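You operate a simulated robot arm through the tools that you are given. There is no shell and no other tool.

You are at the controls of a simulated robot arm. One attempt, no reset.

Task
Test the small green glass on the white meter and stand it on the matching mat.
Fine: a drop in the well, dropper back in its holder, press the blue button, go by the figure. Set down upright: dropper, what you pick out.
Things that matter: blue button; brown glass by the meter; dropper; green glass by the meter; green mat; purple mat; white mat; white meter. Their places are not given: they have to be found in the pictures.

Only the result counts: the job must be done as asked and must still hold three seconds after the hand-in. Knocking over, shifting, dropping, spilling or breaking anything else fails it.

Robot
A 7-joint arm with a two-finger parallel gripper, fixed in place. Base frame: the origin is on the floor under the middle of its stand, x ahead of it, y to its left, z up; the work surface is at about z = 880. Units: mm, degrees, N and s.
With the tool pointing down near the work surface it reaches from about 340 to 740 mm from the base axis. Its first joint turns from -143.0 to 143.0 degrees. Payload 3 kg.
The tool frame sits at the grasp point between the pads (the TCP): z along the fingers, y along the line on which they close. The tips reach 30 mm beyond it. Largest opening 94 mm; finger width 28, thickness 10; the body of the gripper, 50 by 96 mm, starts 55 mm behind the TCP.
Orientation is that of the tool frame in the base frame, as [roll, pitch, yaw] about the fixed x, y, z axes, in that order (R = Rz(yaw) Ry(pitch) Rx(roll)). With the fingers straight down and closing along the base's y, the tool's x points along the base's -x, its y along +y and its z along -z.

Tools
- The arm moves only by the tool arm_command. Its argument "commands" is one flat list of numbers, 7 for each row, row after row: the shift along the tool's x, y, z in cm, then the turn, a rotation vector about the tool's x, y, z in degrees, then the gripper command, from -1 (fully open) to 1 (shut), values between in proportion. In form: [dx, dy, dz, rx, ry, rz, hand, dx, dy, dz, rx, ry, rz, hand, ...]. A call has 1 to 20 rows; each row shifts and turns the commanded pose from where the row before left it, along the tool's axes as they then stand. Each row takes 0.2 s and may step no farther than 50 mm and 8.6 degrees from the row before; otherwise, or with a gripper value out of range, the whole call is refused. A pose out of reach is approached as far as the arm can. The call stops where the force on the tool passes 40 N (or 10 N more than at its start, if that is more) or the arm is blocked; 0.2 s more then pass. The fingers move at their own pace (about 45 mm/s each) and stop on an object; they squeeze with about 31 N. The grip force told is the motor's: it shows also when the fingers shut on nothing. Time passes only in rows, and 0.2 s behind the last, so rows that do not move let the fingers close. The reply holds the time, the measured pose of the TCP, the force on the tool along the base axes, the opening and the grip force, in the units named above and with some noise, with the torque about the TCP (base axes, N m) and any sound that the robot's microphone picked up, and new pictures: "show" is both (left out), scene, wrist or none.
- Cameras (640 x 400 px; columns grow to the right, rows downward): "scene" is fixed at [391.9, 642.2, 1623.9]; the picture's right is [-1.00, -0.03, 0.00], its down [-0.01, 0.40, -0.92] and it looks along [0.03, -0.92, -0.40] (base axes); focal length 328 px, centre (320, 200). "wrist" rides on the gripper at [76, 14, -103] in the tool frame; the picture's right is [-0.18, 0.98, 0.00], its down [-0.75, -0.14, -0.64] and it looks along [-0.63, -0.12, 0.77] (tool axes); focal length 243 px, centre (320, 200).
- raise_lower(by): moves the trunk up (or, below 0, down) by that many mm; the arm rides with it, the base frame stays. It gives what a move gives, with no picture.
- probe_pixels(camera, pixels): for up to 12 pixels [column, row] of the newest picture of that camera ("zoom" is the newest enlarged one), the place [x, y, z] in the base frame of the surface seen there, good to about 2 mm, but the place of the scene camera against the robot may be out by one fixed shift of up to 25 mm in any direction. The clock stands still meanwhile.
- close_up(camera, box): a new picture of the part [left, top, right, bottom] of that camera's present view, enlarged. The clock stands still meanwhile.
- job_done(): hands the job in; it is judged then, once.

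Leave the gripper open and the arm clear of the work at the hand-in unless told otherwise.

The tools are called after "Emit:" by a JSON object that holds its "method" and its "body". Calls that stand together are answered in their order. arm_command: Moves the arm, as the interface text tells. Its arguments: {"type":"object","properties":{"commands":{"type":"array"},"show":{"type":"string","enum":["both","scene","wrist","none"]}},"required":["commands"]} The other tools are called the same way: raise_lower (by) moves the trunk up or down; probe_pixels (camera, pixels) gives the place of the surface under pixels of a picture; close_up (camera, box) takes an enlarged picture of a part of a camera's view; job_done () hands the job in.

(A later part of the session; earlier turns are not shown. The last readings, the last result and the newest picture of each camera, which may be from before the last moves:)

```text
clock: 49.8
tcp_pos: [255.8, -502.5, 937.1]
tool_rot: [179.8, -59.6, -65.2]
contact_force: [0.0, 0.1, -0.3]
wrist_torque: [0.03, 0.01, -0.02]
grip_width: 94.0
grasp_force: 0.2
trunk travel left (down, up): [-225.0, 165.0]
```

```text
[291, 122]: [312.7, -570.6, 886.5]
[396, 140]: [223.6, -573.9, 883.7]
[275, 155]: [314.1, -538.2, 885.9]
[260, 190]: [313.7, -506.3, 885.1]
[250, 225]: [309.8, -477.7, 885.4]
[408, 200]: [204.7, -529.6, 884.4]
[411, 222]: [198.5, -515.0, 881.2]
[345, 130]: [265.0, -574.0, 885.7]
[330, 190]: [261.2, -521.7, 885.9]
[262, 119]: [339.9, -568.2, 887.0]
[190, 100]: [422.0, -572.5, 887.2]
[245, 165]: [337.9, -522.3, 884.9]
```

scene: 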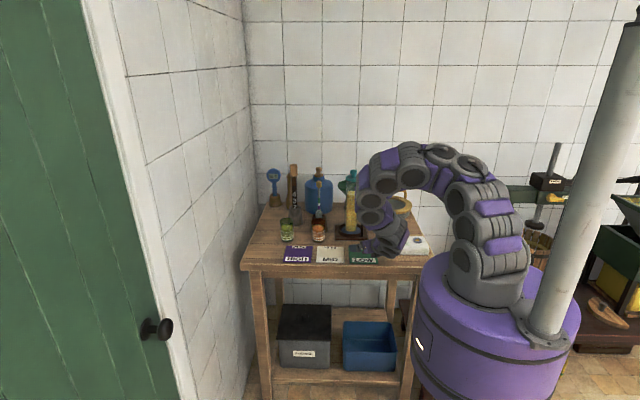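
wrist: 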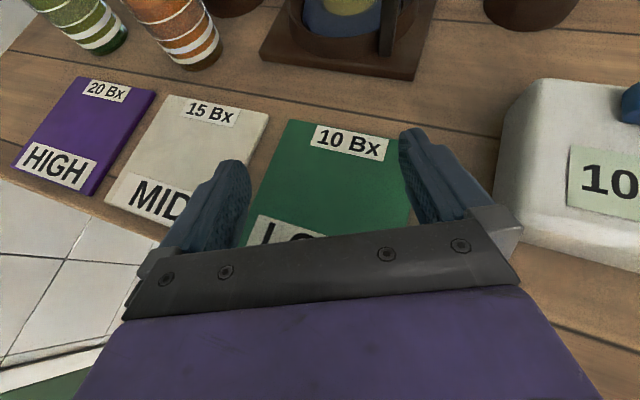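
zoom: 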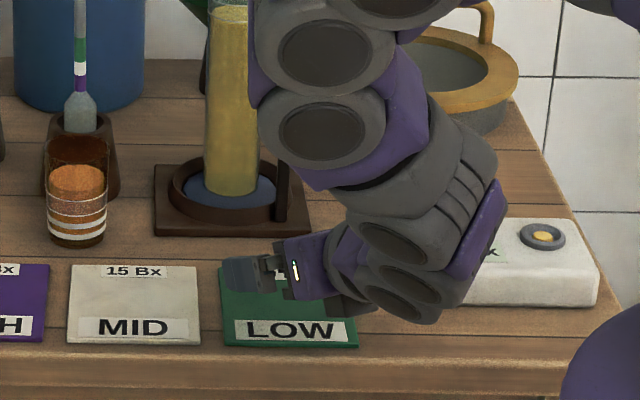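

The green mat spans x 204–314 and y -571 to -459, so its centre is about (259.5, -515), z 885. Now to the green glass: up 130 mm, turn to heading -52° for extra room beside the brown glass, then to a pre-grasp point 120 mm back along the tool axis.

Emit:
{"method": "arm_command", "body": {"commands": [3.71, 0, -2.18, 0, 0, 0, -1, 3.71, 0, -2.18, 0, 0, 0, -1, 3.71, 0, -2.18, 0, 0, 0, -1, 0, 0, 0, 5.69, 0, -3.35, -1, 0, 0, 0, 5.69, 0, -3.35, -1, 0.52, -2.59, 2.993, 0, 0, 0, -1, 0.52, -2.59, 2.993, 0, 0, 0, -1, 0.52, -2.59, 2.993, 0, 0, 0, -1, 0.52, -2.59, 2.993, 0, 0, 0, -1, 0.52, -2.59, 2.993, 0, 0, 0, -1, 0.52, -2.59, 2.993, 0, 0, 0, -1, 0.52, -2.59, 2.993, 0, 0, 0, -1, 0, 0, 0, 0, 0, 0, -1]}}

Emit:
{"method": "close_up", "body": {"camera": "wrist", "box": [220, 80, 420, 230]}}

```text
clock: 52.6
tcp_pos: [509.9, -547.5, 995.1]
tool_rot: [179.9, -59.6, -51.9]
contact_force: [-0.1, -0.2, 0.9]
wrist_torque: [0.01, 0.0, -0.01]
grip_width: 94.2
grasp_force: 0.1
out of reach, approached as far as the arm can: row 12
trunk travel left (down, up): [-225.0, 165.0]
```

scene: 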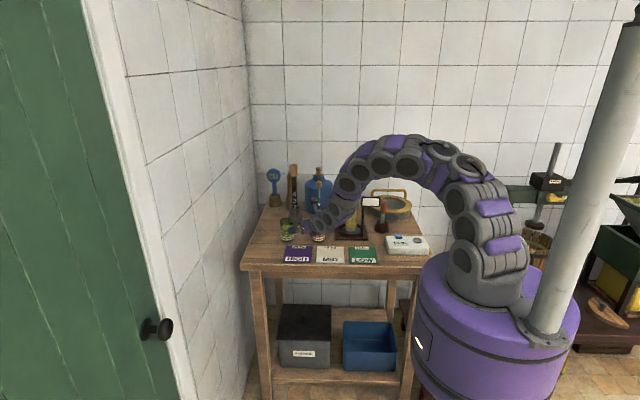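
wrist: 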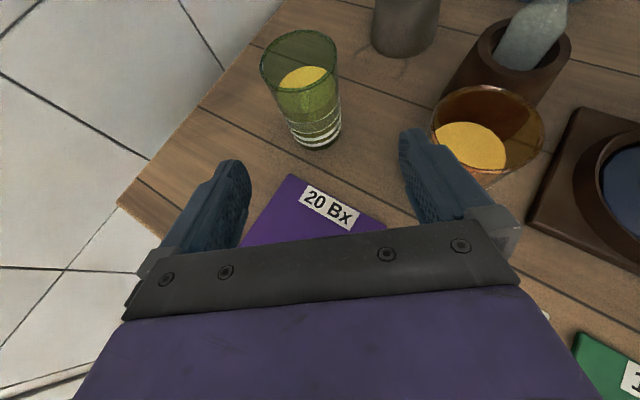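

```text
2.67 times, centred on (320, 155) of wrist
```

zoom: 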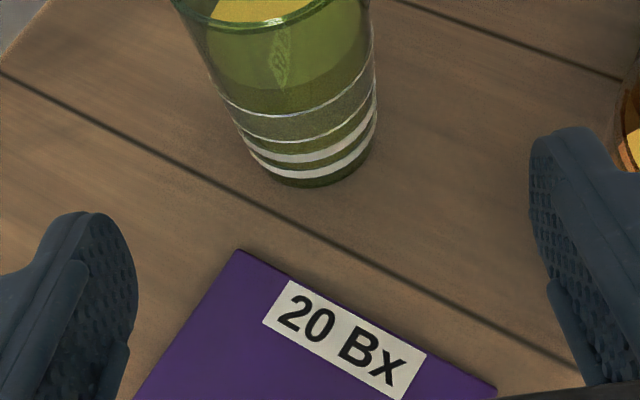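

The last row was marginally out of reach and the tool stopped at (510, -548, 995). I'll re-measure the glass from this close view.

Emit:
{"method": "probe_pixels", "body": {"camera": "wrist", "pixels": [[262, 68], [337, 56], [300, 31], [280, 38], [325, 36], [290, 90], [303, 76], [318, 145], [295, 135], [339, 125], [318, 115], [318, 130]]}}

```text
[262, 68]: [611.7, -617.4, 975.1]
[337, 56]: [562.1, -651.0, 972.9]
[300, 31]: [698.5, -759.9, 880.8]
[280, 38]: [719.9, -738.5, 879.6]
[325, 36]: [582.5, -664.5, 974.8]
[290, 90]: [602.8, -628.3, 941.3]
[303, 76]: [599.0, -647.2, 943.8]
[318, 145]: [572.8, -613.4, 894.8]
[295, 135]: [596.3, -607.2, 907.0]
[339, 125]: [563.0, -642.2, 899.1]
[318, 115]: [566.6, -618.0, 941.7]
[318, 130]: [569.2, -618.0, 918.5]
```

Refit: glass centre about (589.5, -635.5), radius about 28 at grip height. I'll advance in small steps, first half-way with the 8 mm sideways correction.

Emit:
{"method": "arm_command", "body": {"commands": [0, -0.28, 2.0, 0, 0, 0, -1, 0, -0.28, 2.0, 0, 0, 0, -1, 0, -0.28, 2.0, 0, 0, 0, -1, 0, 0, 0, 0, 0, 0, -1]}}

```text
clock: 53.6
tcp_pos: [509.2, -547.4, 994.6]
tool_rot: [179.8, -59.4, -51.9]
contact_force: [0.1, 0.0, -0.5]
wrist_torque: [-0.03, -0.03, 0.02]
grip_width: 93.9
grasp_force: 0.0
out of reach, approached as far as the arm can: row 1, 2, 3
trunk travel left (down, up): [-225.0, 165.0]
```

scene: 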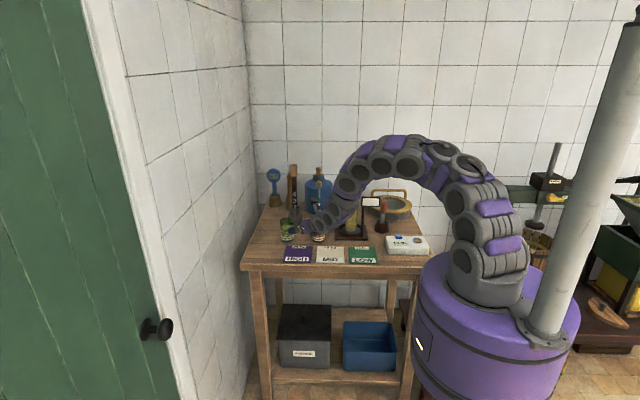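
wrist: 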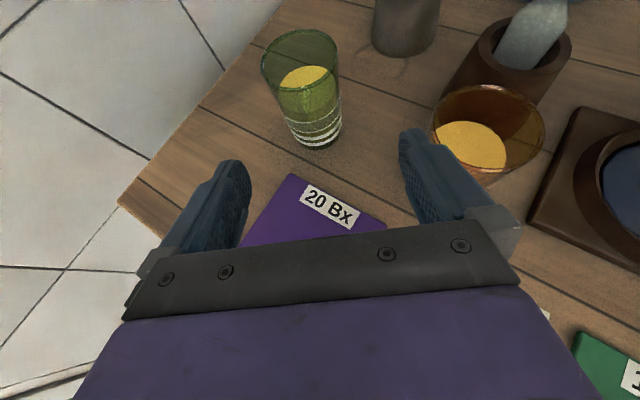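

The arm is at a limit with this heading. The earlier route worked: heading -47°, over the glass at z ≈ 1150, then straight down. I'll repeat it with the fingers at about 84 mm: up 170 mm, turn +5°, move over.

Emit:
{"method": "arm_command", "body": {"commands": [3.66, 0, -2.157, 0, 0, 0, -0.79, 3.66, 0, -2.157, 0, 0, 0, -0.79, 3.66, 0, -2.157, 0, 0, 0, -0.79, 3.66, 0, -2.157, 0, 0, 0, -0.79, 0, 0, 0, 4.22, 0, -2.48, -0.79, 1.48, 0.04, 3.43, 0, 0, 0, -0.79, 1.48, 0.04, 3.43, 0, 0, 0, -0.79, 1.48, 0.04, 3.43, 0, 0, 0, -0.79, 0, 0, 0, 0, 0, 0, -0.79]}}

```text
clock: 55.6
tcp_pos: [583.7, -628.2, 1150.8]
tool_rot: [179.9, -59.6, -47.1]
contact_force: [0.0, -0.1, 0.2]
wrist_torque: [-0.02, 0.01, 0.01]
grip_width: 84.3
grasp_force: 0.1
trunk travel left (down, up): [-225.0, 165.0]
```

scene: 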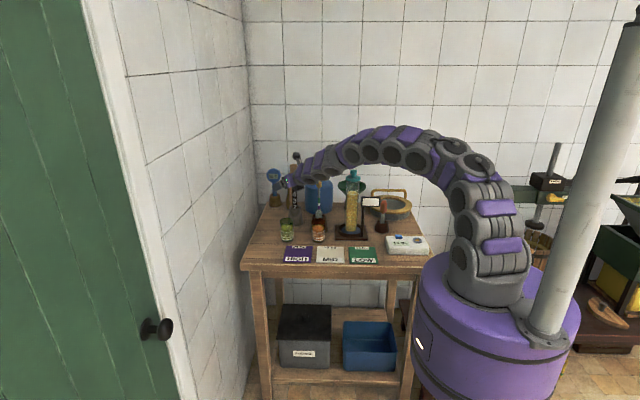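
wrist: 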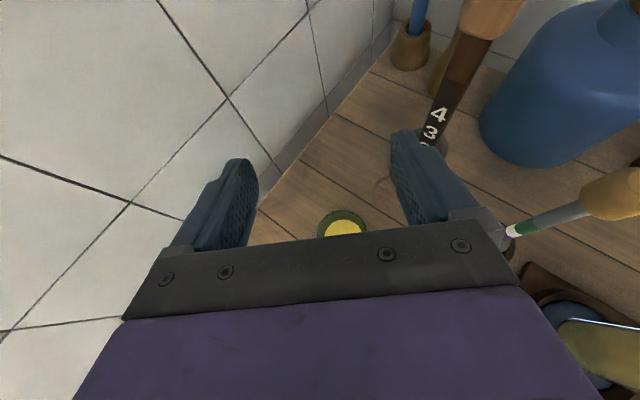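

I'm over the glass. I'll go down 120 mm, with the finger bottoms still above the rim, then check alignment.

Emit:
{"method": "arm_command", "body": {"commands": [-2.585, 0, 1.523, 0, 0, 0, -0.79, -2.585, 0, 1.523, 0, 0, 0, -0.79, -2.585, 0, 1.523, 0, 0, 0, -0.79, -2.585, 0, 1.523, 0, 0, 0, -0.79, 0, 0, 0, 0, 0, 0, -0.79]}}

Emit:
{"method": "close_up", "body": {"camera": "wrist", "box": [220, 120, 440, 250]}}

Emit:
{"method": "close_up", "body": {"camera": "scene", "box": [260, 185, 350, 250]}}

```text
clock: 56.8
tcp_pos: [585.3, -626.5, 1029.7]
tool_rot: [179.9, -59.5, -46.9]
contact_force: [-0.2, -0.2, 0.0]
wrist_torque: [0.04, -0.01, 0.02]
grip_width: 84.0
grasp_force: 0.0
trunk travel left (down, up): [-225.0, 165.0]
```

scene: 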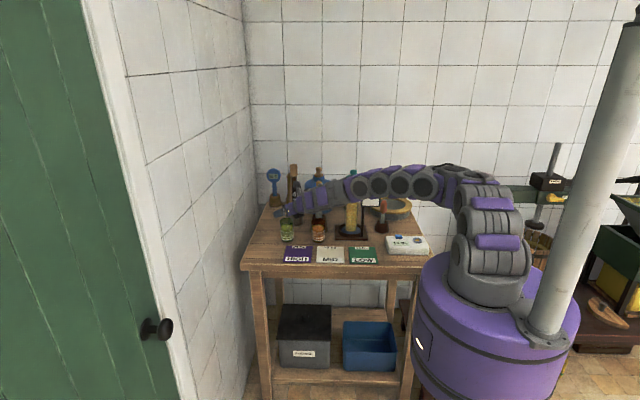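
wrist: 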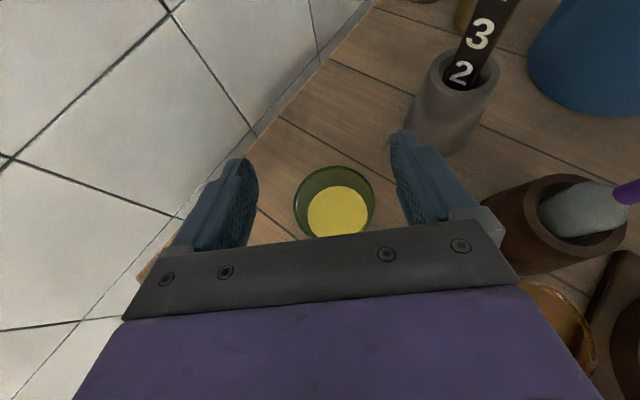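

```text
2.91 times, centred on (330, 185) of wrist
```

zoom: 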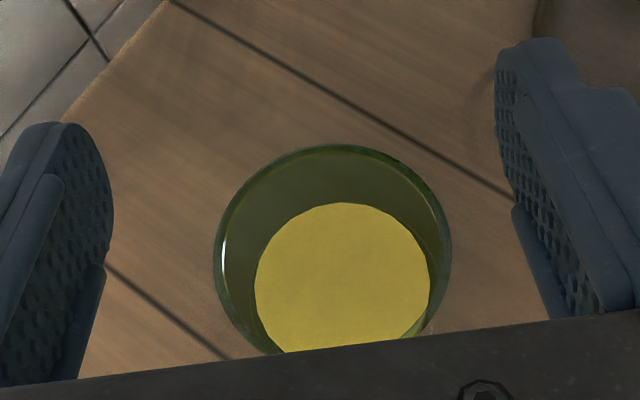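

```text
6.15 times, centred on (305, 218) of scene
```

zoom: 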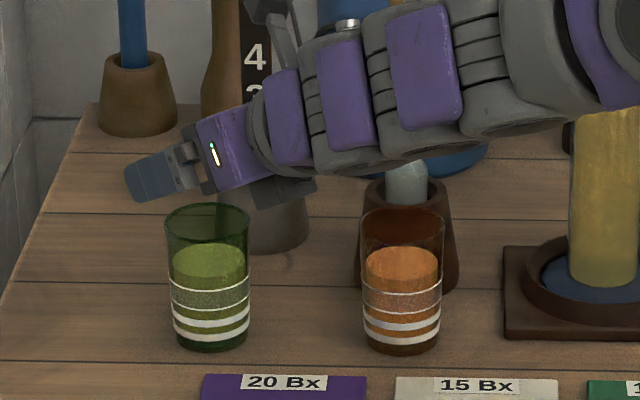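

Emit:
{"method": "probe_pixels", "body": {"camera": "wrist", "pixels": [[334, 167], [295, 200], [374, 205], [304, 180], [364, 180], [298, 215], [338, 210]]}}

```text
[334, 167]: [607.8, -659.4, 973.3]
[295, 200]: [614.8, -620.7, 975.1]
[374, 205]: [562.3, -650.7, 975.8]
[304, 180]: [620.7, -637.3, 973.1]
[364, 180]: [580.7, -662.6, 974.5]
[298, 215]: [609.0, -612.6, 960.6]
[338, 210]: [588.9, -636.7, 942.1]
```

The rim fit confirms the glass centre at (590, -635.5), well centred between the fingers. I'll descend the last 100 mm to z ≈ 930 with a 1.5 mm sideways correction.

Emit:
{"method": "arm_command", "body": {"commands": [-1.723, 0.03, 1.015, 0, 0, 0, -0.79, -1.723, 0.03, 1.015, 0, 0, 0, -0.79, -1.723, 0.03, 1.015, 0, 0, 0, -0.79, -1.723, 0.03, 1.015, 0, 0, 0, -0.79, -1.723, 0.03, 1.015, 0, 0, 0, -0.79, 0, 0, 0, 0, 0, 0, -0.79]}}

Emit:
{"method": "close_up", "body": {"camera": "scene", "box": [260, 185, 350, 250]}}

```text
clock: 58.2
tcp_pos: [582.8, -629.0, 931.1]
tool_rot: [179.9, -59.5, -46.9]
contact_force: [-0.1, 0.4, -0.6]
wrist_torque: [-0.05, -0.01, 0.02]
grip_width: 84.2
grasp_force: 0.2
trunk travel left (down, up): [-225.0, 165.0]
```

scene: 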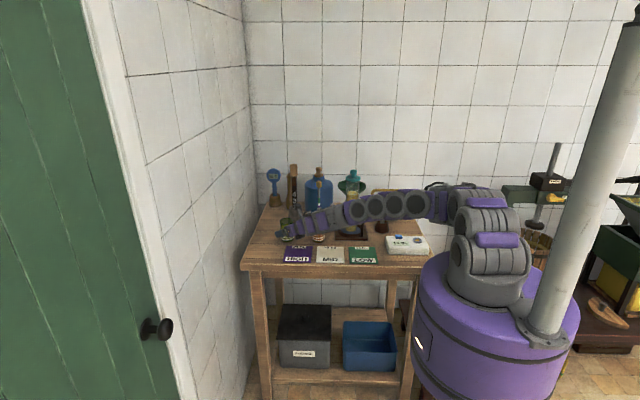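
wrist: 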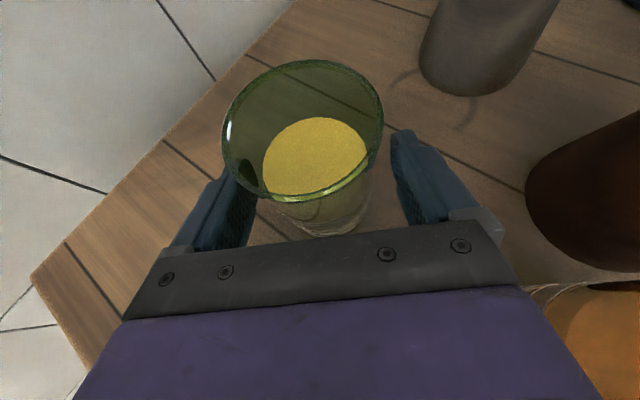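

```text
6.15 times, centred on (305, 218) of scene
```

zoom: 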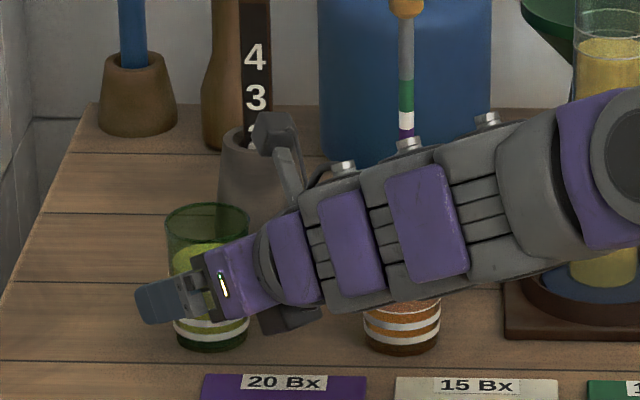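

The glass is centred between the fingers and no forces show. I'll close on it.

Emit:
{"method": "arm_command", "body": {"commands": [0, 0, 0, 0, 0, 0, -0.45, 0, 0, 0, 0, 0, 0, -0.3, 0, 0, 0, 0, 0, 0, -0.1, 0, 0, 0, 0, 0, 0, -0.1, 0, 0, 0, 0, 0, 0, -0.1]}}

Emit:
{"method": "close_up", "body": {"camera": "wrist", "box": [200, 40, 440, 250]}}

```text
clock: 59.4
tcp_pos: [583.1, -627.7, 930.6]
tool_rot: [179.9, -59.5, -47.0]
contact_force: [0.0, 1.9, 1.0]
wrist_torque: [0.02, -0.05, 0.0]
grip_width: 61.1
grasp_force: 31.0
trunk travel left (down, up): [-225.0, 165.0]
```

scene: 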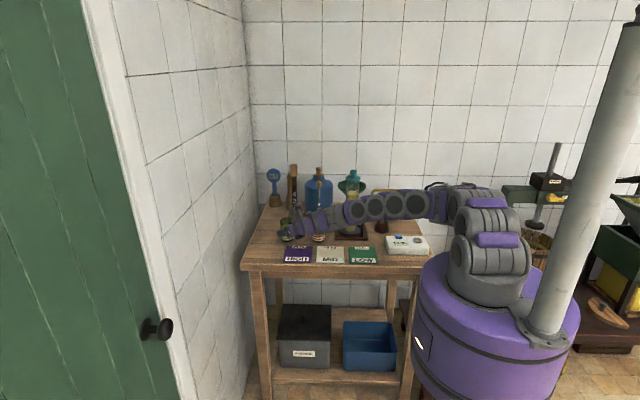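
wrist: 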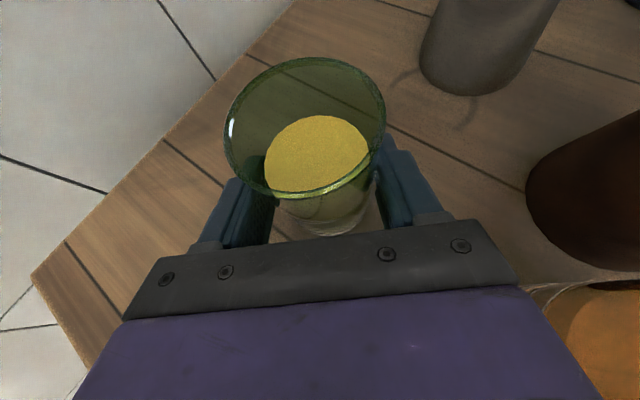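

```text
1.90 times, centred on (320, 145) of wrist
```

zoom: 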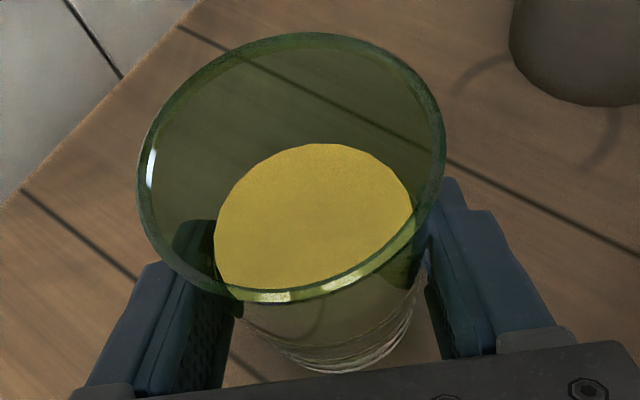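

Gripped at 61 mm with 31 N, and the glass hasn't moved. I'll lift 12 mm first to check that it holds level.

Emit:
{"method": "arm_command", "body": {"commands": [0.345, 0, -0.203, 0, 0, 0, -0.1, 0.69, 0, -0.406, 0, 0, 0, -0.1, 0, 0, 0, 0, 0, 0, -0.1]}}

Emit:
{"method": "close_up", "body": {"camera": "scene", "box": [260, 185, 350, 250]}}

```text
clock: 60.2
tcp_pos: [585.4, -628.4, 940.2]
tool_rot: [179.9, -59.4, -47.1]
contact_force: [0.9, -0.1, -2.8]
wrist_torque: [0.02, 0.05, -0.02]
grip_width: 61.2
grasp_force: 31.3
trunk travel left (down, up): [-225.0, 165.0]
```

scene: 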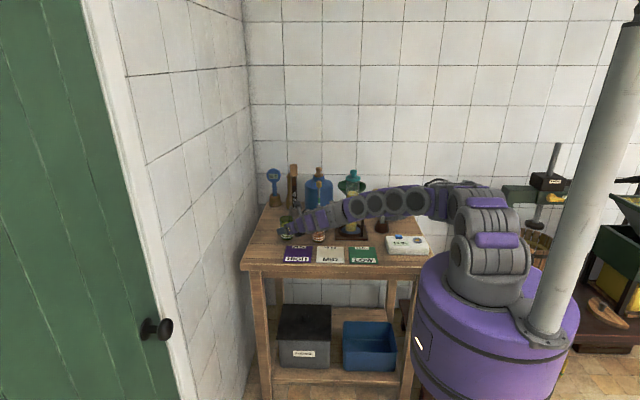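
wrist: 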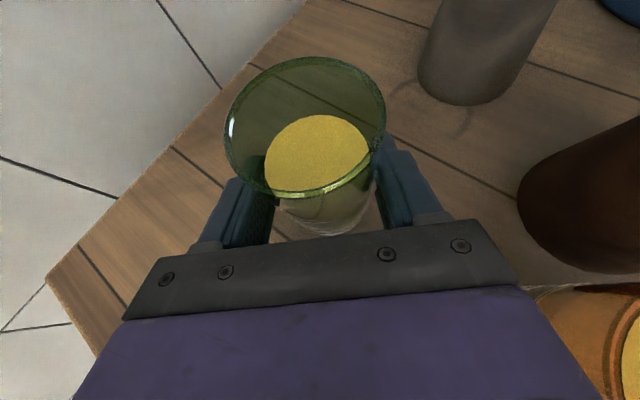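

```text
6.15 times, centred on (305, 218) of scene
```

zoom: 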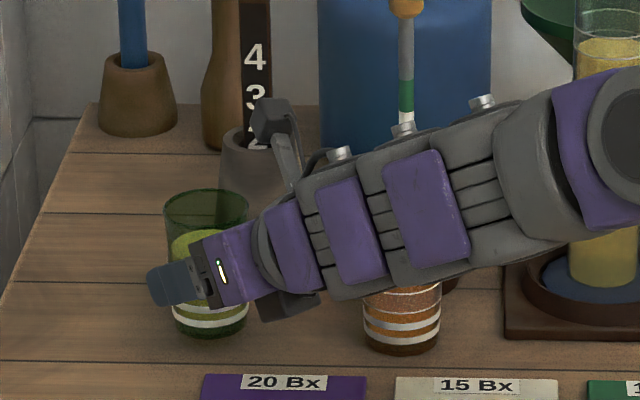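

Held firmly, with about 2.8 N of weight and the glass upright. I'll lift it straight up another 200 mm smoothly.

Emit:
{"method": "arm_command", "body": {"commands": [1.0, 0, -0.59, 0, 0, 0, -0.1, 1.723, 0, -1.015, 0, 0, 0, -0.1, 2.154, 0, -1.269, 0, 0, 0, -0.1, 2.154, 0, -1.269, 0, 0, 0, -0.1, 2.154, 0, -1.269, 0, 0, 0, -0.1, 2.154, 0, -1.269, 0, 0, 0, -0.1, 2.154, 0, -1.269, 0, 0, 0, -0.1, 2.154, 0, -1.269, 0, 0, 0, -0.1, 1.723, 0, -1.015, 0, 0, 0, -0.1, 1.0, 0, -0.59, 0, 0, 0, -0.1, 0, 0, 0, 0, 0, 0, -0.1]}}

```text
clock: 62.6
tcp_pos: [585.9, -627.7, 1154.3]
tool_rot: [-180.0, -59.4, -47.0]
contact_force: [-0.2, 0.8, -2.2]
wrist_torque: [0.0, 0.02, 0.0]
grip_width: 60.7
grasp_force: 31.1
trunk travel left (down, up): [-225.0, 165.0]
```

scene: 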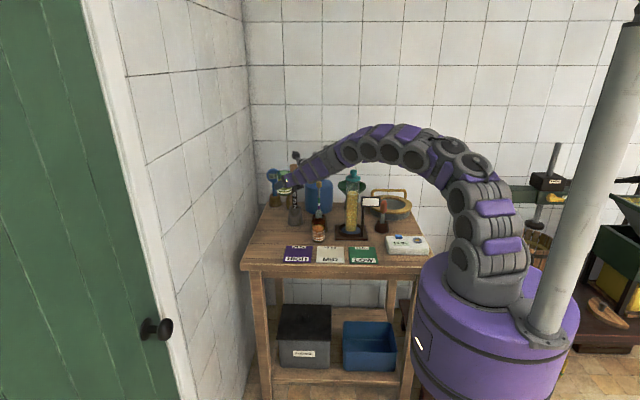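
wrist: 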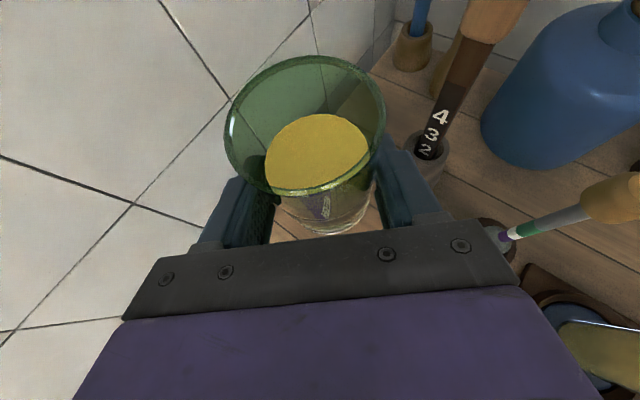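

Now I'll retreat inward along the known-good line toward (490, -530, 1165), gently.

Emit:
{"method": "arm_command", "body": {"commands": [-0.6, 0.035, -1.235, 0, 0, 0, -0.1, -1.0, 0.058, -2.058, 0, 0, 0, -0.1, -1.0, 0.058, -2.058, 0, 0, 0, -0.1, -1.0, 0.058, -2.058, 0, 0, 0, -0.1, -1.0, 0.058, -2.058, 0, 0, 0, -0.1, -0.8, 0.058, -1.65, 0, 0, 0, -0.1, -0.6, 0.035, -1.235, 0, 0, 0, -0.1, 0, 0, 0, 0, 0, 0, -0.1]}}

```text
clock: 64.4
tcp_pos: [488.7, -531.2, 1166.9]
tool_rot: [-180.0, -59.4, -47.1]
contact_force: [-0.4, -0.8, -2.7]
wrist_torque: [0.05, 0.01, -0.01]
grip_width: 58.4
grasp_force: 31.1
out of reach, approached as far as the arm can: row 3, 4
trunk travel left (down, up): [-225.0, 165.0]
```

scene: 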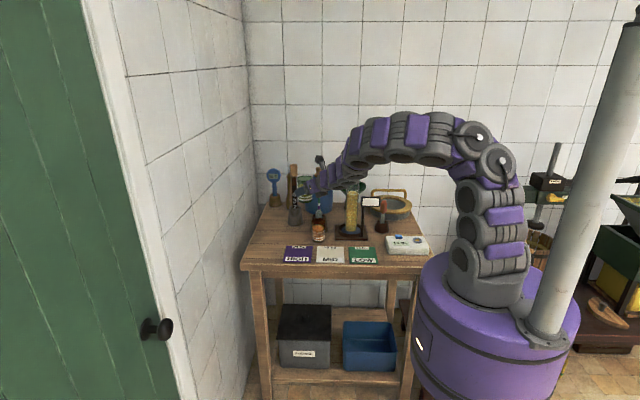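
wrist: 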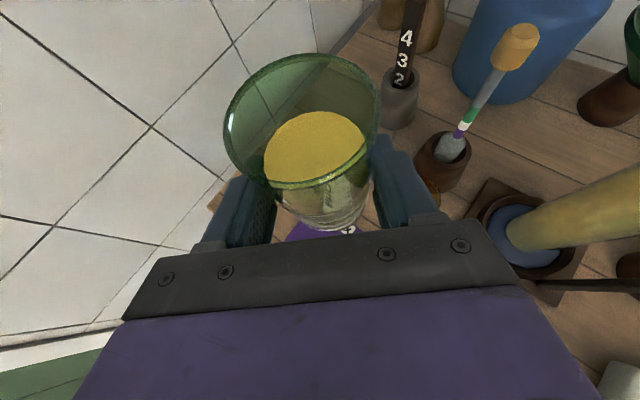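

The grip width changed from 60.7 to 58.4 mm, so the glass may have shifted in the grip. I'll look closely from both cameras before going on.

Emit:
{"method": "close_up", "body": {"camera": "scene", "box": [280, 170, 340, 220]}}

Emit:
{"method": "close_up", "body": {"camera": "wrist", "box": [200, 40, 440, 250]}}

Emit:
{"method": "arm_command", "body": {"commands": [0, 0, 0, 0, 0, 0, -0.1], "show": "none"}}

```text
8.00 times, centred on (310, 195) of scene
```

zoom: 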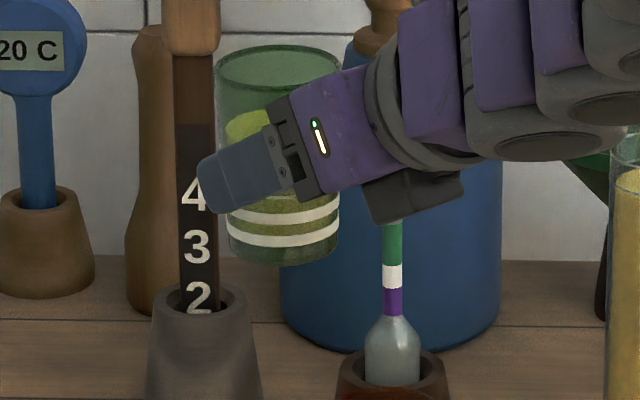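

```text
1.90 times, centred on (320, 145) of wrist
```

zoom: 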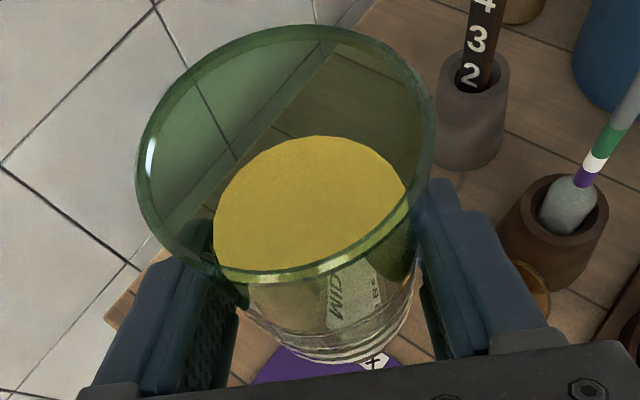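

```text
clock: 64.8
tcp_pos: [489.1, -531.4, 1167.5]
tool_rot: [-180.0, -59.5, -47.0]
contact_force: [0.5, 0.4, -2.3]
wrist_torque: [0.03, 0.01, -0.01]
grip_width: 58.7
grasp_force: 30.7
trunk travel left (down, up): [-225.0, 165.0]
```

The rim and stripes look tilted by a few degrees. I'll probe rim points and liquid-surface points to measure the glass's tilt.

Emit:
{"method": "probe_pixels", "body": {"camera": "zoom", "pixels": [[240, 276], [300, 271], [345, 256], [385, 230], [180, 243], [150, 205], [139, 165], [160, 115], [430, 100], [433, 150], [415, 195], [395, 62]]}}

Emit:
{"method": "probe_pixels", "body": {"camera": "zoom", "pixels": [[225, 225], [315, 140], [400, 195], [265, 262], [310, 200], [260, 160], [370, 155], [220, 45], [260, 31], [320, 28], [330, 350], [400, 290]]}}

```text
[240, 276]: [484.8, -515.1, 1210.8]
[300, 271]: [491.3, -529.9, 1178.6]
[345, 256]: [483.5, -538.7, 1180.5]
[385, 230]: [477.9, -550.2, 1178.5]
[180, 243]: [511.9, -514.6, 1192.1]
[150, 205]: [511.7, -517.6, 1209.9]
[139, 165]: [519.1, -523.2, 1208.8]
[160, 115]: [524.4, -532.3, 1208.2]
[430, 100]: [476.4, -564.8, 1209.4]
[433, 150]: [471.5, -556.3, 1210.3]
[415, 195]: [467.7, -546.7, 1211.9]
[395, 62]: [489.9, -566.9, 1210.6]
```

```text
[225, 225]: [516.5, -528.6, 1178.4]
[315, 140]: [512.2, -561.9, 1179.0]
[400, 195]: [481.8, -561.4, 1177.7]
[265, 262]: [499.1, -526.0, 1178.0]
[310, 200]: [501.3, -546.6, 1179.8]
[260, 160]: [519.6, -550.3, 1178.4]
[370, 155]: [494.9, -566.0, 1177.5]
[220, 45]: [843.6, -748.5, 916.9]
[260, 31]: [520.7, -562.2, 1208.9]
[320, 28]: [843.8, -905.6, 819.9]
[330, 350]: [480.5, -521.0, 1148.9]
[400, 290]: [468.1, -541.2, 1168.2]
```

The fit shows the glass leaning only about 2.7°, its top slightly outward, with the liquid well below the rim, so nothing is spilled. The jerk at the out-of-reach rows must have pivoted it a little. From here I'll move with soft ramps along a line close to one that worked before, dropping toward (262, -512, 1066) while turning to -65°. First half:

Emit:
{"method": "arm_command", "body": {"commands": [-0.518, 0.459, -0.282, -0.465, 0, 0.274, -0.1, -1.031, 0.927, -0.557, -0.931, 0, 0.548, -0.1, -1.534, 1.419, -0.813, -1.396, 0, 0.822, -0.1, -1.682, 1.622, -0.865, -1.551, 0, 0.9135, -0.1, -1.654, 1.673, -0.819, -1.551, 0, 0.9135, -0.1, -1.627, 1.721, -0.773, -1.551, 0, 0.9135, -0.1]}}

```text
clock: 66.2
tcp_pos: [378.8, -522.8, 1117.6]
tool_rot: [179.9, -59.4, -55.5]
contact_force: [-0.7, -0.4, -2.5]
wrist_torque: [0.03, 0.02, -0.03]
grip_width: 58.4
grasp_force: 30.5
trunk travel left (down, up): [-225.0, 165.0]
```

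scene: 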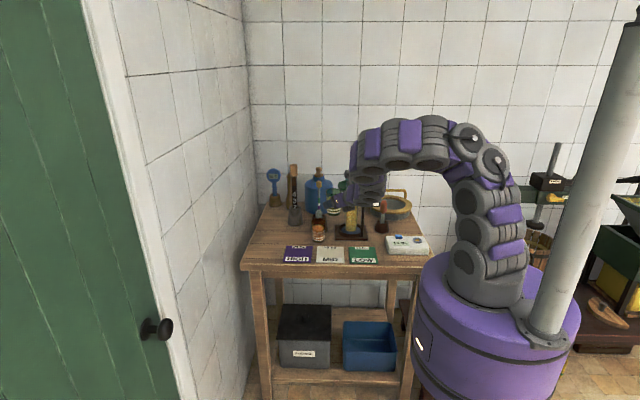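
wrist: 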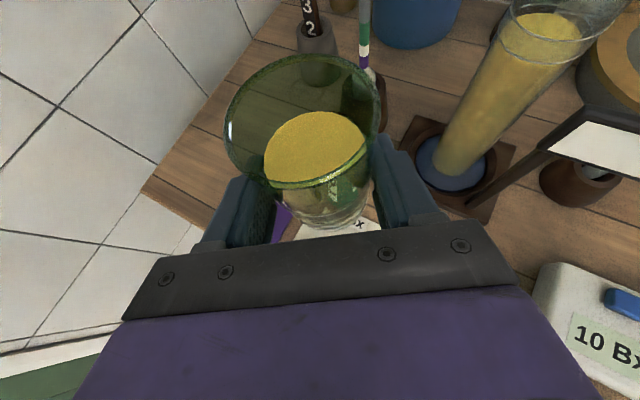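

Smooth, and the grip is unchanged at 58.4 mm. Now the second half.

Emit:
{"method": "arm_command", "body": {"commands": [-1.2, 1.325, -0.545, -1.163, 0, 0.685, -0.1, -1.571, 1.811, -0.678, -1.551, 0, 0.9135, -0.1, -1.542, 1.853, -0.628, -1.551, 0, 0.9135, -0.1, -1.6, 1.98, -0.62, -1.6, 0, 0.94, -0.1, -1.2, 1.55, -0.44, -1.27, 0, 0.75, -0.1, -0.73, 0.97, -0.25, -0.78, 0, 0.457, -0.1, -0.29, 0.394, -0.095, -0.31, 0, 0.183, -0.1, 0, 0, 0, 0, 0, 0, -0.1]}}

```text
clock: 68.0
tcp_pos: [258.9, -511.5, 1065.5]
tool_rot: [179.9, -59.5, -65.1]
contact_force: [0.4, 0.6, -2.7]
wrist_torque: [0.05, 0.0, 0.02]
grip_width: 58.4
grasp_force: 31.4
trunk travel left (down, up): [-225.0, 165.0]
```

scene: 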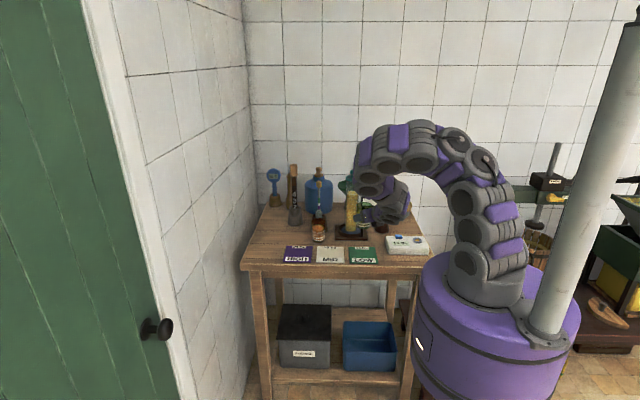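
wrist: 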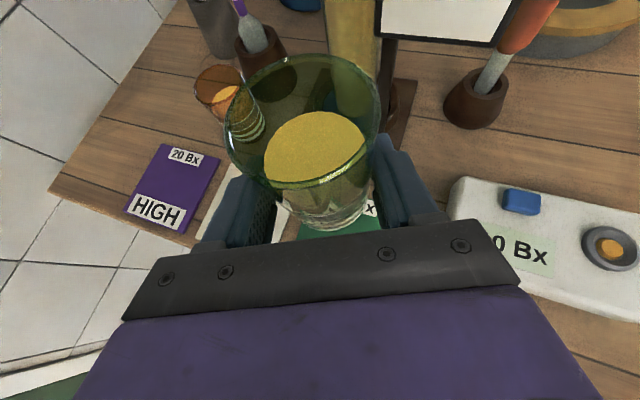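

Arrived over the green mat with the grip unchanged. I'll measure the rim again for tilt and centre before lowering.

Emit:
{"method": "close_up", "body": {"camera": "wrist", "box": [200, 40, 440, 250]}}

Emit:
{"method": "probe_pixels", "body": {"camera": "zoom", "pixels": [[240, 275], [210, 262], [150, 205], [139, 165], [160, 115], [430, 100], [433, 150], [415, 195], [395, 62], [260, 31], [330, 30], [190, 78]]}}

Emit:
{"method": "close_up", "body": {"camera": "scene", "box": [325, 190, 405, 245]}}

```text
1.90 times, centred on (320, 145) of wrist
```

zoom: 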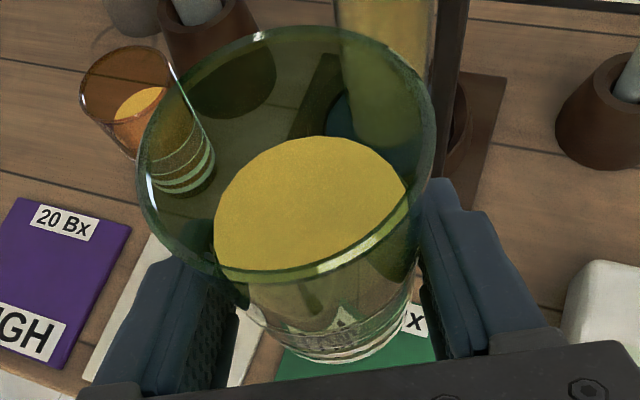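

```text
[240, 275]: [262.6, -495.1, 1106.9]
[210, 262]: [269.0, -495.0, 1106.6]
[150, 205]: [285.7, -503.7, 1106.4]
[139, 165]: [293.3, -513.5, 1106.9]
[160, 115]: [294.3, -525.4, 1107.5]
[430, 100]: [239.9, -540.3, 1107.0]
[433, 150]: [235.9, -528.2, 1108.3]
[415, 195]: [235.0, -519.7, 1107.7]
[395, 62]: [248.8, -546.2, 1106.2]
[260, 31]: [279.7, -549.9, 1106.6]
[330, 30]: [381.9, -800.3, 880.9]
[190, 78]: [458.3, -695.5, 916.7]
```

```text
7.27 times, centred on (365, 218) of scene
```

zoom: 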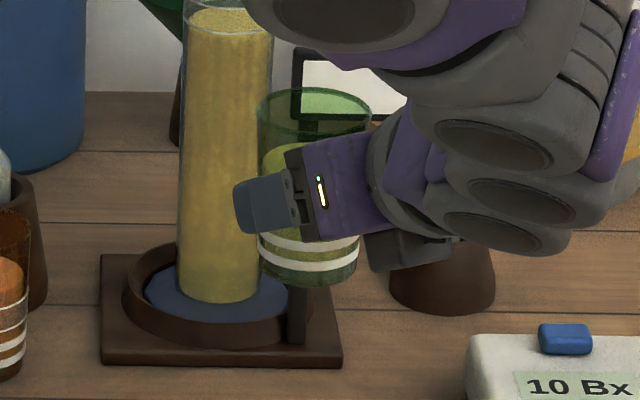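

The rim is nearly level (about 0.7° of tilt), the glass centre is at about (264.8, -523), and its base is about 53 mm below the TCP. The mat centre is (259.5, -515). I'll lower gently to z ≈ 950 while shifting (-5, +8) mm, which leaves the base about 12 mm above the mat.

Emit:
{"method": "arm_command", "body": {"commands": [-0.73, 0.01, 0.353, 0, 0, 0, -0.1, -1.356, 0.018, 0.655, 0, 0, 0, -0.1, -1.669, 0.022, 0.806, 0, 0, 0, -0.1, -1.669, 0.022, 0.806, 0, 0, 0, -0.1, -1.669, 0.022, 0.806, 0, 0, 0, -0.1, -1.46, 0.02, 0.706, 0, 0, 0, -0.1, -1.043, 0.014, 0.504, 0, 0, 0, -0.1, -0.52, 0.007, 0.252, 0, 0, 0, -0.1, -0.313, 0.004, 0.151, 0, 0, 0, -0.1, 0, 0, 0, 0, 0, 0, -0.1]}}

Emit:
{"method": "close_up", "body": {"camera": "scene", "box": [325, 210, 405, 270]}}

```text
clock: 70.2
tcp_pos: [252.4, -504.1, 948.4]
tool_rot: [179.9, -59.4, -65.2]
contact_force: [0.3, 0.1, -2.0]
wrist_torque: [0.02, 0.02, 0.03]
grip_width: 58.5
grasp_force: 31.3
trunk travel left (down, up): [-225.0, 165.0]
```

scene: 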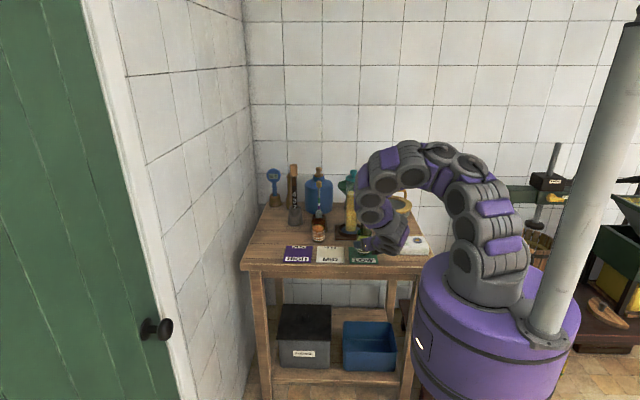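
wrist: 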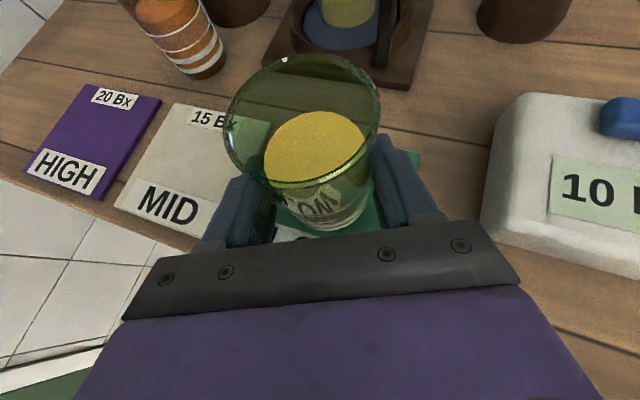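

```text
6.67 times, centred on (365, 240) of scene
```

zoom: 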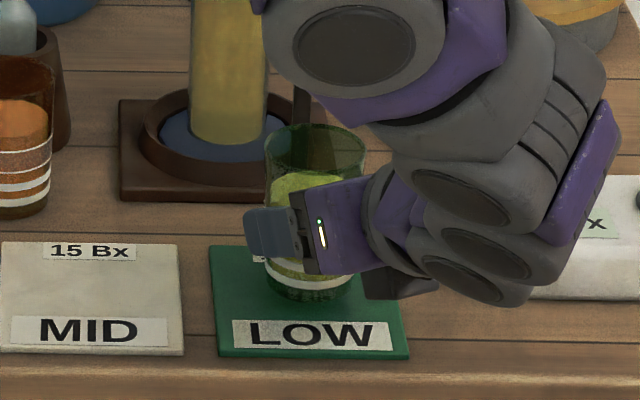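

The glass is right above the green mat. I'll lower in 2 mm steps, watching for touch-down in the vertical force, now about -2.5 N from the weight.

Emit:
{"method": "arm_command", "body": {"commands": [-0.172, 0, 0.1015, 0, 0, 0, -0.1, -0.172, 0, 0.1015, 0, 0, 0, -0.1, -0.172, 0, 0.1015, 0, 0, 0, -0.1, -0.129, 0, 0.076, 0, 0, 0, -0.1, 0, 0, 0, 0, 0, 0, -0.1], "show": "none"}}

Emit:
{"method": "arm_command", "body": {"commands": [-0.086, 0, 0.051, 0, 0, 0, -0.1, -0.086, 0, 0.051, 0, 0, 0, -0.1], "show": "none"}}

```text
clock: 71.4
tcp_pos: [252.1, -504.2, 939.9]
tool_rot: [179.8, -59.4, -65.2]
contact_force: [0.5, 1.4, -3.0]
wrist_torque: [0.02, 0.02, 0.03]
grip_width: 59.0
grasp_force: 31.1
trunk travel left (down, up): [-225.0, 165.0]
```

```text
clock: 72.0
tcp_pos: [253.3, -504.8, 938.8]
tool_rot: [179.9, -59.6, -65.2]
contact_force: [0.3, -0.6, -0.4]
wrist_torque: [-0.01, -0.06, 0.01]
grip_width: 58.4
grasp_force: 31.5
trunk travel left (down, up): [-225.0, 165.0]
```

The weight is now carried by the mat (force -0.4 N). I'll go down one more millimetre to seat the base.

Emit:
{"method": "arm_command", "body": {"commands": [-0.086, 0, 0.051, 0, 0, 0, -0.1, 0, 0, 0, 0, 0, 0, -0.1]}}

Emit:
{"method": "close_up", "body": {"camera": "scene", "box": [325, 210, 405, 270]}}

```text
clock: 72.6
tcp_pos: [253.3, -504.4, 937.8]
tool_rot: [179.9, -59.6, -65.1]
contact_force: [0.0, -1.8, 6.4]
wrist_torque: [-0.23, -0.25, -0.07]
grip_width: 58.5
grasp_force: 31.0
trunk travel left (down, up): [-225.0, 165.0]
```

scene: 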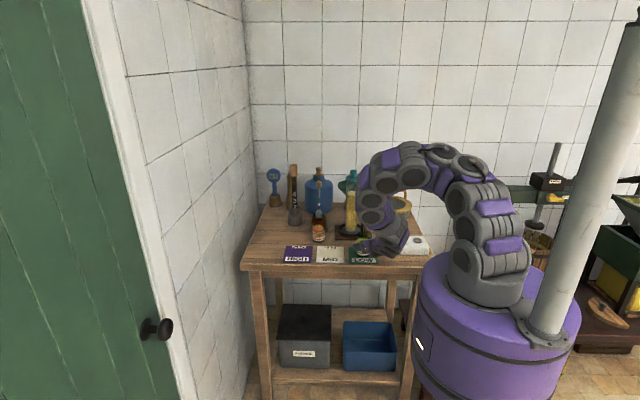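
wrist: 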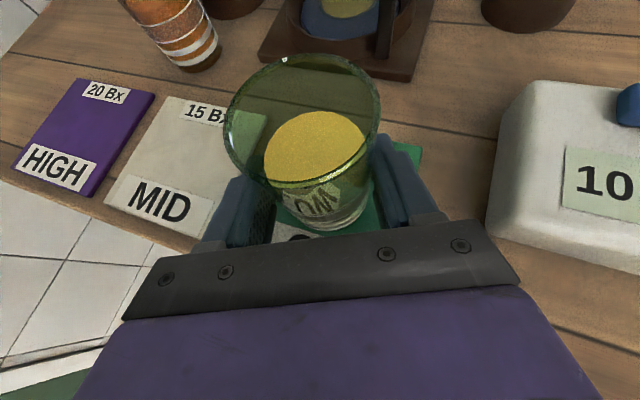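

```text
6.67 times, centred on (365, 240) of scene
```

zoom: 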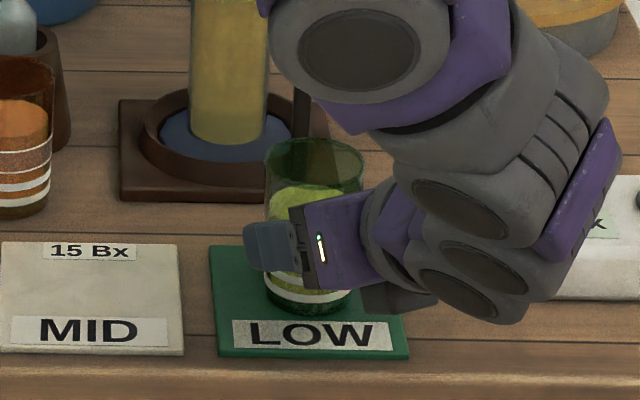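

Seated: the force reads +6.4 N. I'll open the fingers slowly.

Emit:
{"method": "arm_command", "body": {"commands": [0, 0, 0, 0, 0, 0, -0.27, 0, 0, 0, 0, 0, 0, -0.32, 0, 0, 0, 0, 0, 0, -0.4, 0, 0, 0, 0, 0, 0, -0.55, 0, 0, 0, 0, 0, 0, -0.8, 0, 0, 0, 0, 0, 0, -0.9, 0, 0, 0, 0, 0, 0, -0.9]}}

Emit:
{"method": "close_up", "body": {"camera": "scene", "box": [325, 210, 405, 270]}}

Emit:
{"method": "close_up", "body": {"camera": "wrist", "box": [180, 40, 460, 250]}}

```text
clock: 74.2
tcp_pos: [253.9, -503.7, 937.5]
tool_rot: [179.9, -59.4, -65.3]
contact_force: [-0.6, 0.3, -0.3]
wrist_torque: [-0.01, -0.01, 0.0]
grip_width: 89.3
grasp_force: 0.1
trunk travel left (down, up): [-225.0, 165.0]
```

scene: 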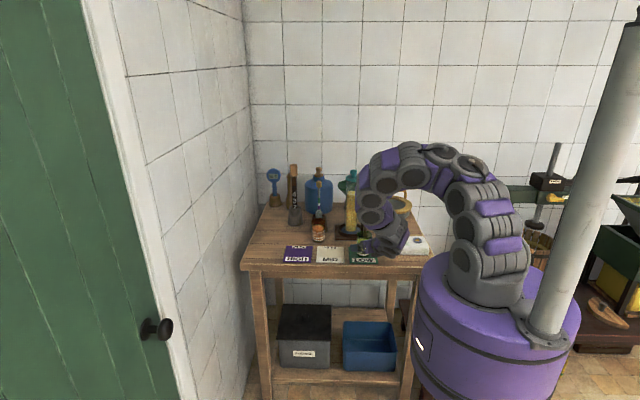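
wrist: 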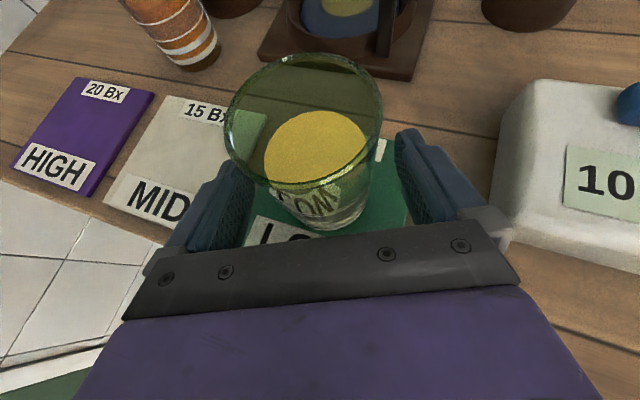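

```text
6.67 times, centred on (365, 240) of scene
```

zoom: 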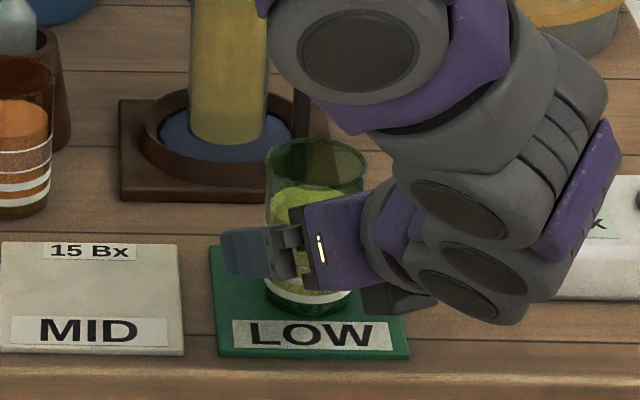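

```text
1.90 times, centred on (320, 145) of wrist
```

zoom: 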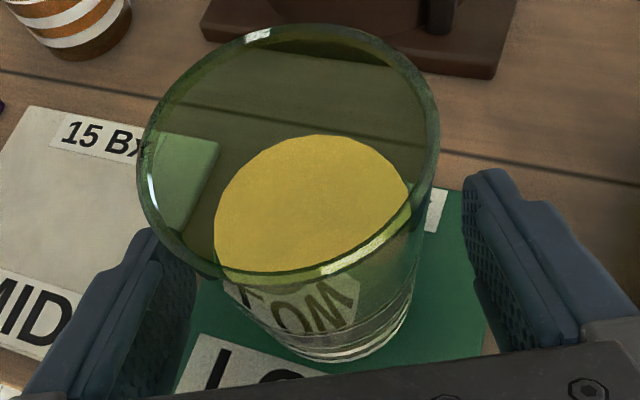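

The glass stands upright on the green mat and the fingers are clear. I'll withdraw straight up, slowly at first.

Emit:
{"method": "arm_command", "body": {"commands": [0.86, 0, -0.508, 0, 0, 0, -0.9, 1.72, 0, -1.015, 0, 0, 0, -0.9, 2.58, 0, -1.52, 0, 0, 0, -0.9, 2.58, 0, -1.52, 0, 0, 0, -0.9, 3.0, 0, -1.77, 0, 0, 0, -0.9, 0, 0, 0, 0, 0, 0, -1]}}

Emit:
{"method": "close_up", "body": {"camera": "scene", "box": [325, 210, 405, 270]}}

```text
clock: 75.6
tcp_pos: [253.8, -506.2, 1062.6]
tool_rot: [179.6, -59.4, -64.7]
contact_force: [-1.5, 0.4, -0.1]
wrist_torque: [-0.01, -0.03, 0.01]
grip_width: 93.8
grasp_force: 0.1
trunk travel left (down, up): [-225.0, 165.0]
```

scene: 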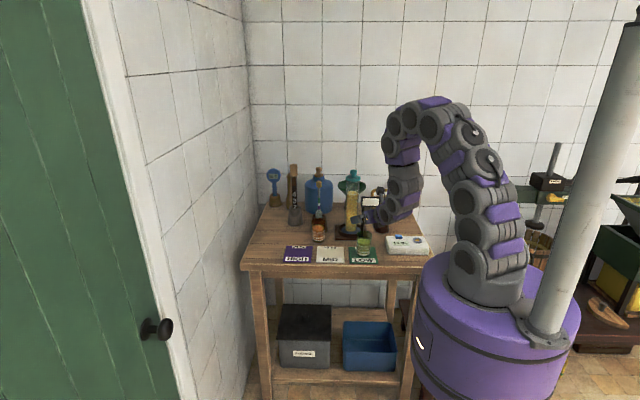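
wrist: 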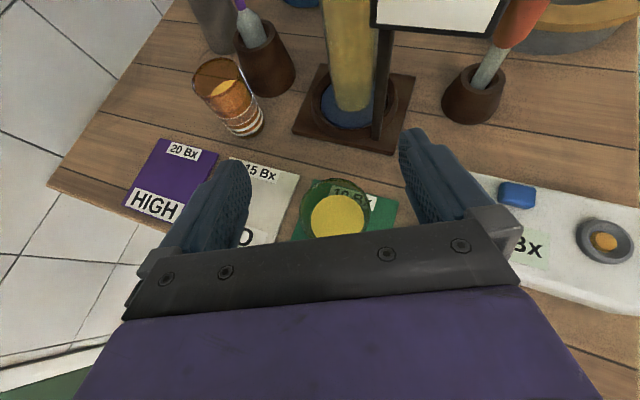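

```text
6.67 times, centred on (365, 240) of scene
```

zoom: 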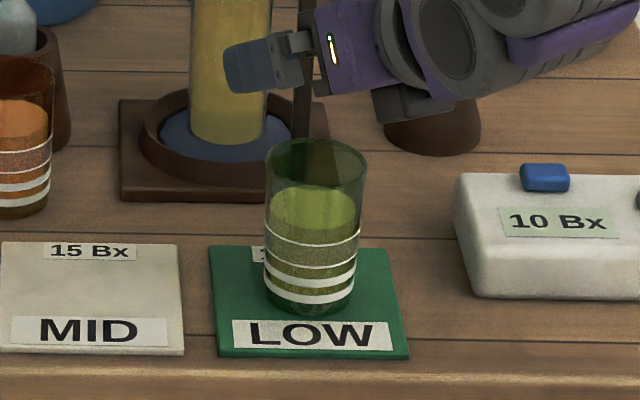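

The glass stands squarely on the green "10 Bx LOW" mat. I'll raise the trunk to take the arm well clear of the work.

Emit:
{"method": "raise_lower", "body": {"by": 140}}

```text
clock: 77.3
tcp_pos: [255.4, -504.7, 1202.1]
tool_rot: [179.9, -59.5, -65.2]
contact_force: [0.5, 0.0, 0.3]
wrist_torque: [-0.02, -0.04, 0.0]
grip_width: 93.9
grasp_force: 0.1
trunk travel left (down, up): [-365.0, 25.0]
```

Now a last check of the whole table: dropper in its holder, meter reading, and the brown glass and other things undisturbed.

Emit:
{"method": "arm_command", "body": {"commands": [0, 0, 0, 0, 0, 0, -1, 0, 0, 0, 0, 0, 0, -1]}}

Emit:
{"method": "close_up", "body": {"camera": "scene", "box": [240, 160, 440, 285]}}

Emit:
{"method": "close_up", "body": {"camera": "wrist", "box": [160, 0, 640, 300]}}

```text
clock: 77.9
tcp_pos: [253.7, -505.2, 1202.5]
tool_rot: [179.9, -59.5, -65.2]
contact_force: [-0.2, -0.1, -1.0]
wrist_torque: [0.04, 0.0, 0.0]
grip_width: 93.9
grasp_force: 0.0
trunk travel left (down, up): [-365.0, 25.0]
```

scene: 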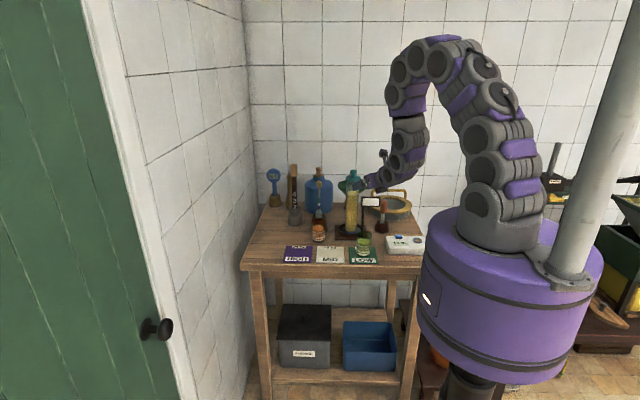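
wrist: 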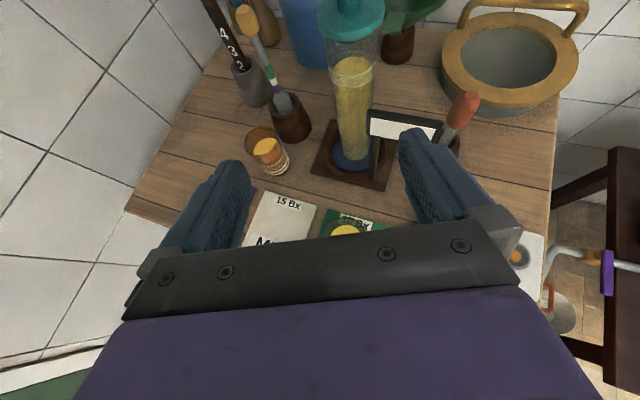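

```text
3.20 times, centred on (340, 222) of scene
```

zoom: 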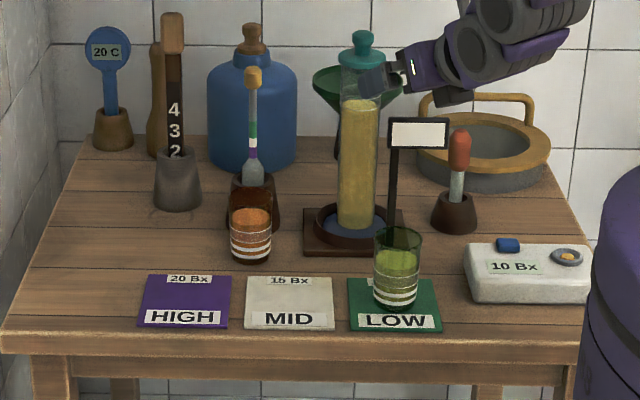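

```text
1.33 times, centred on (400, 150) of wrist
```

zoom: 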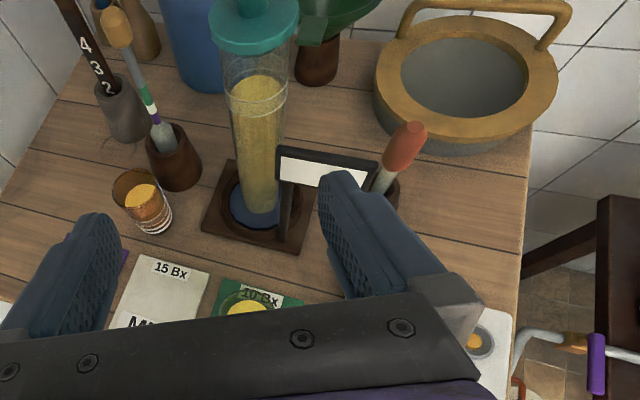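

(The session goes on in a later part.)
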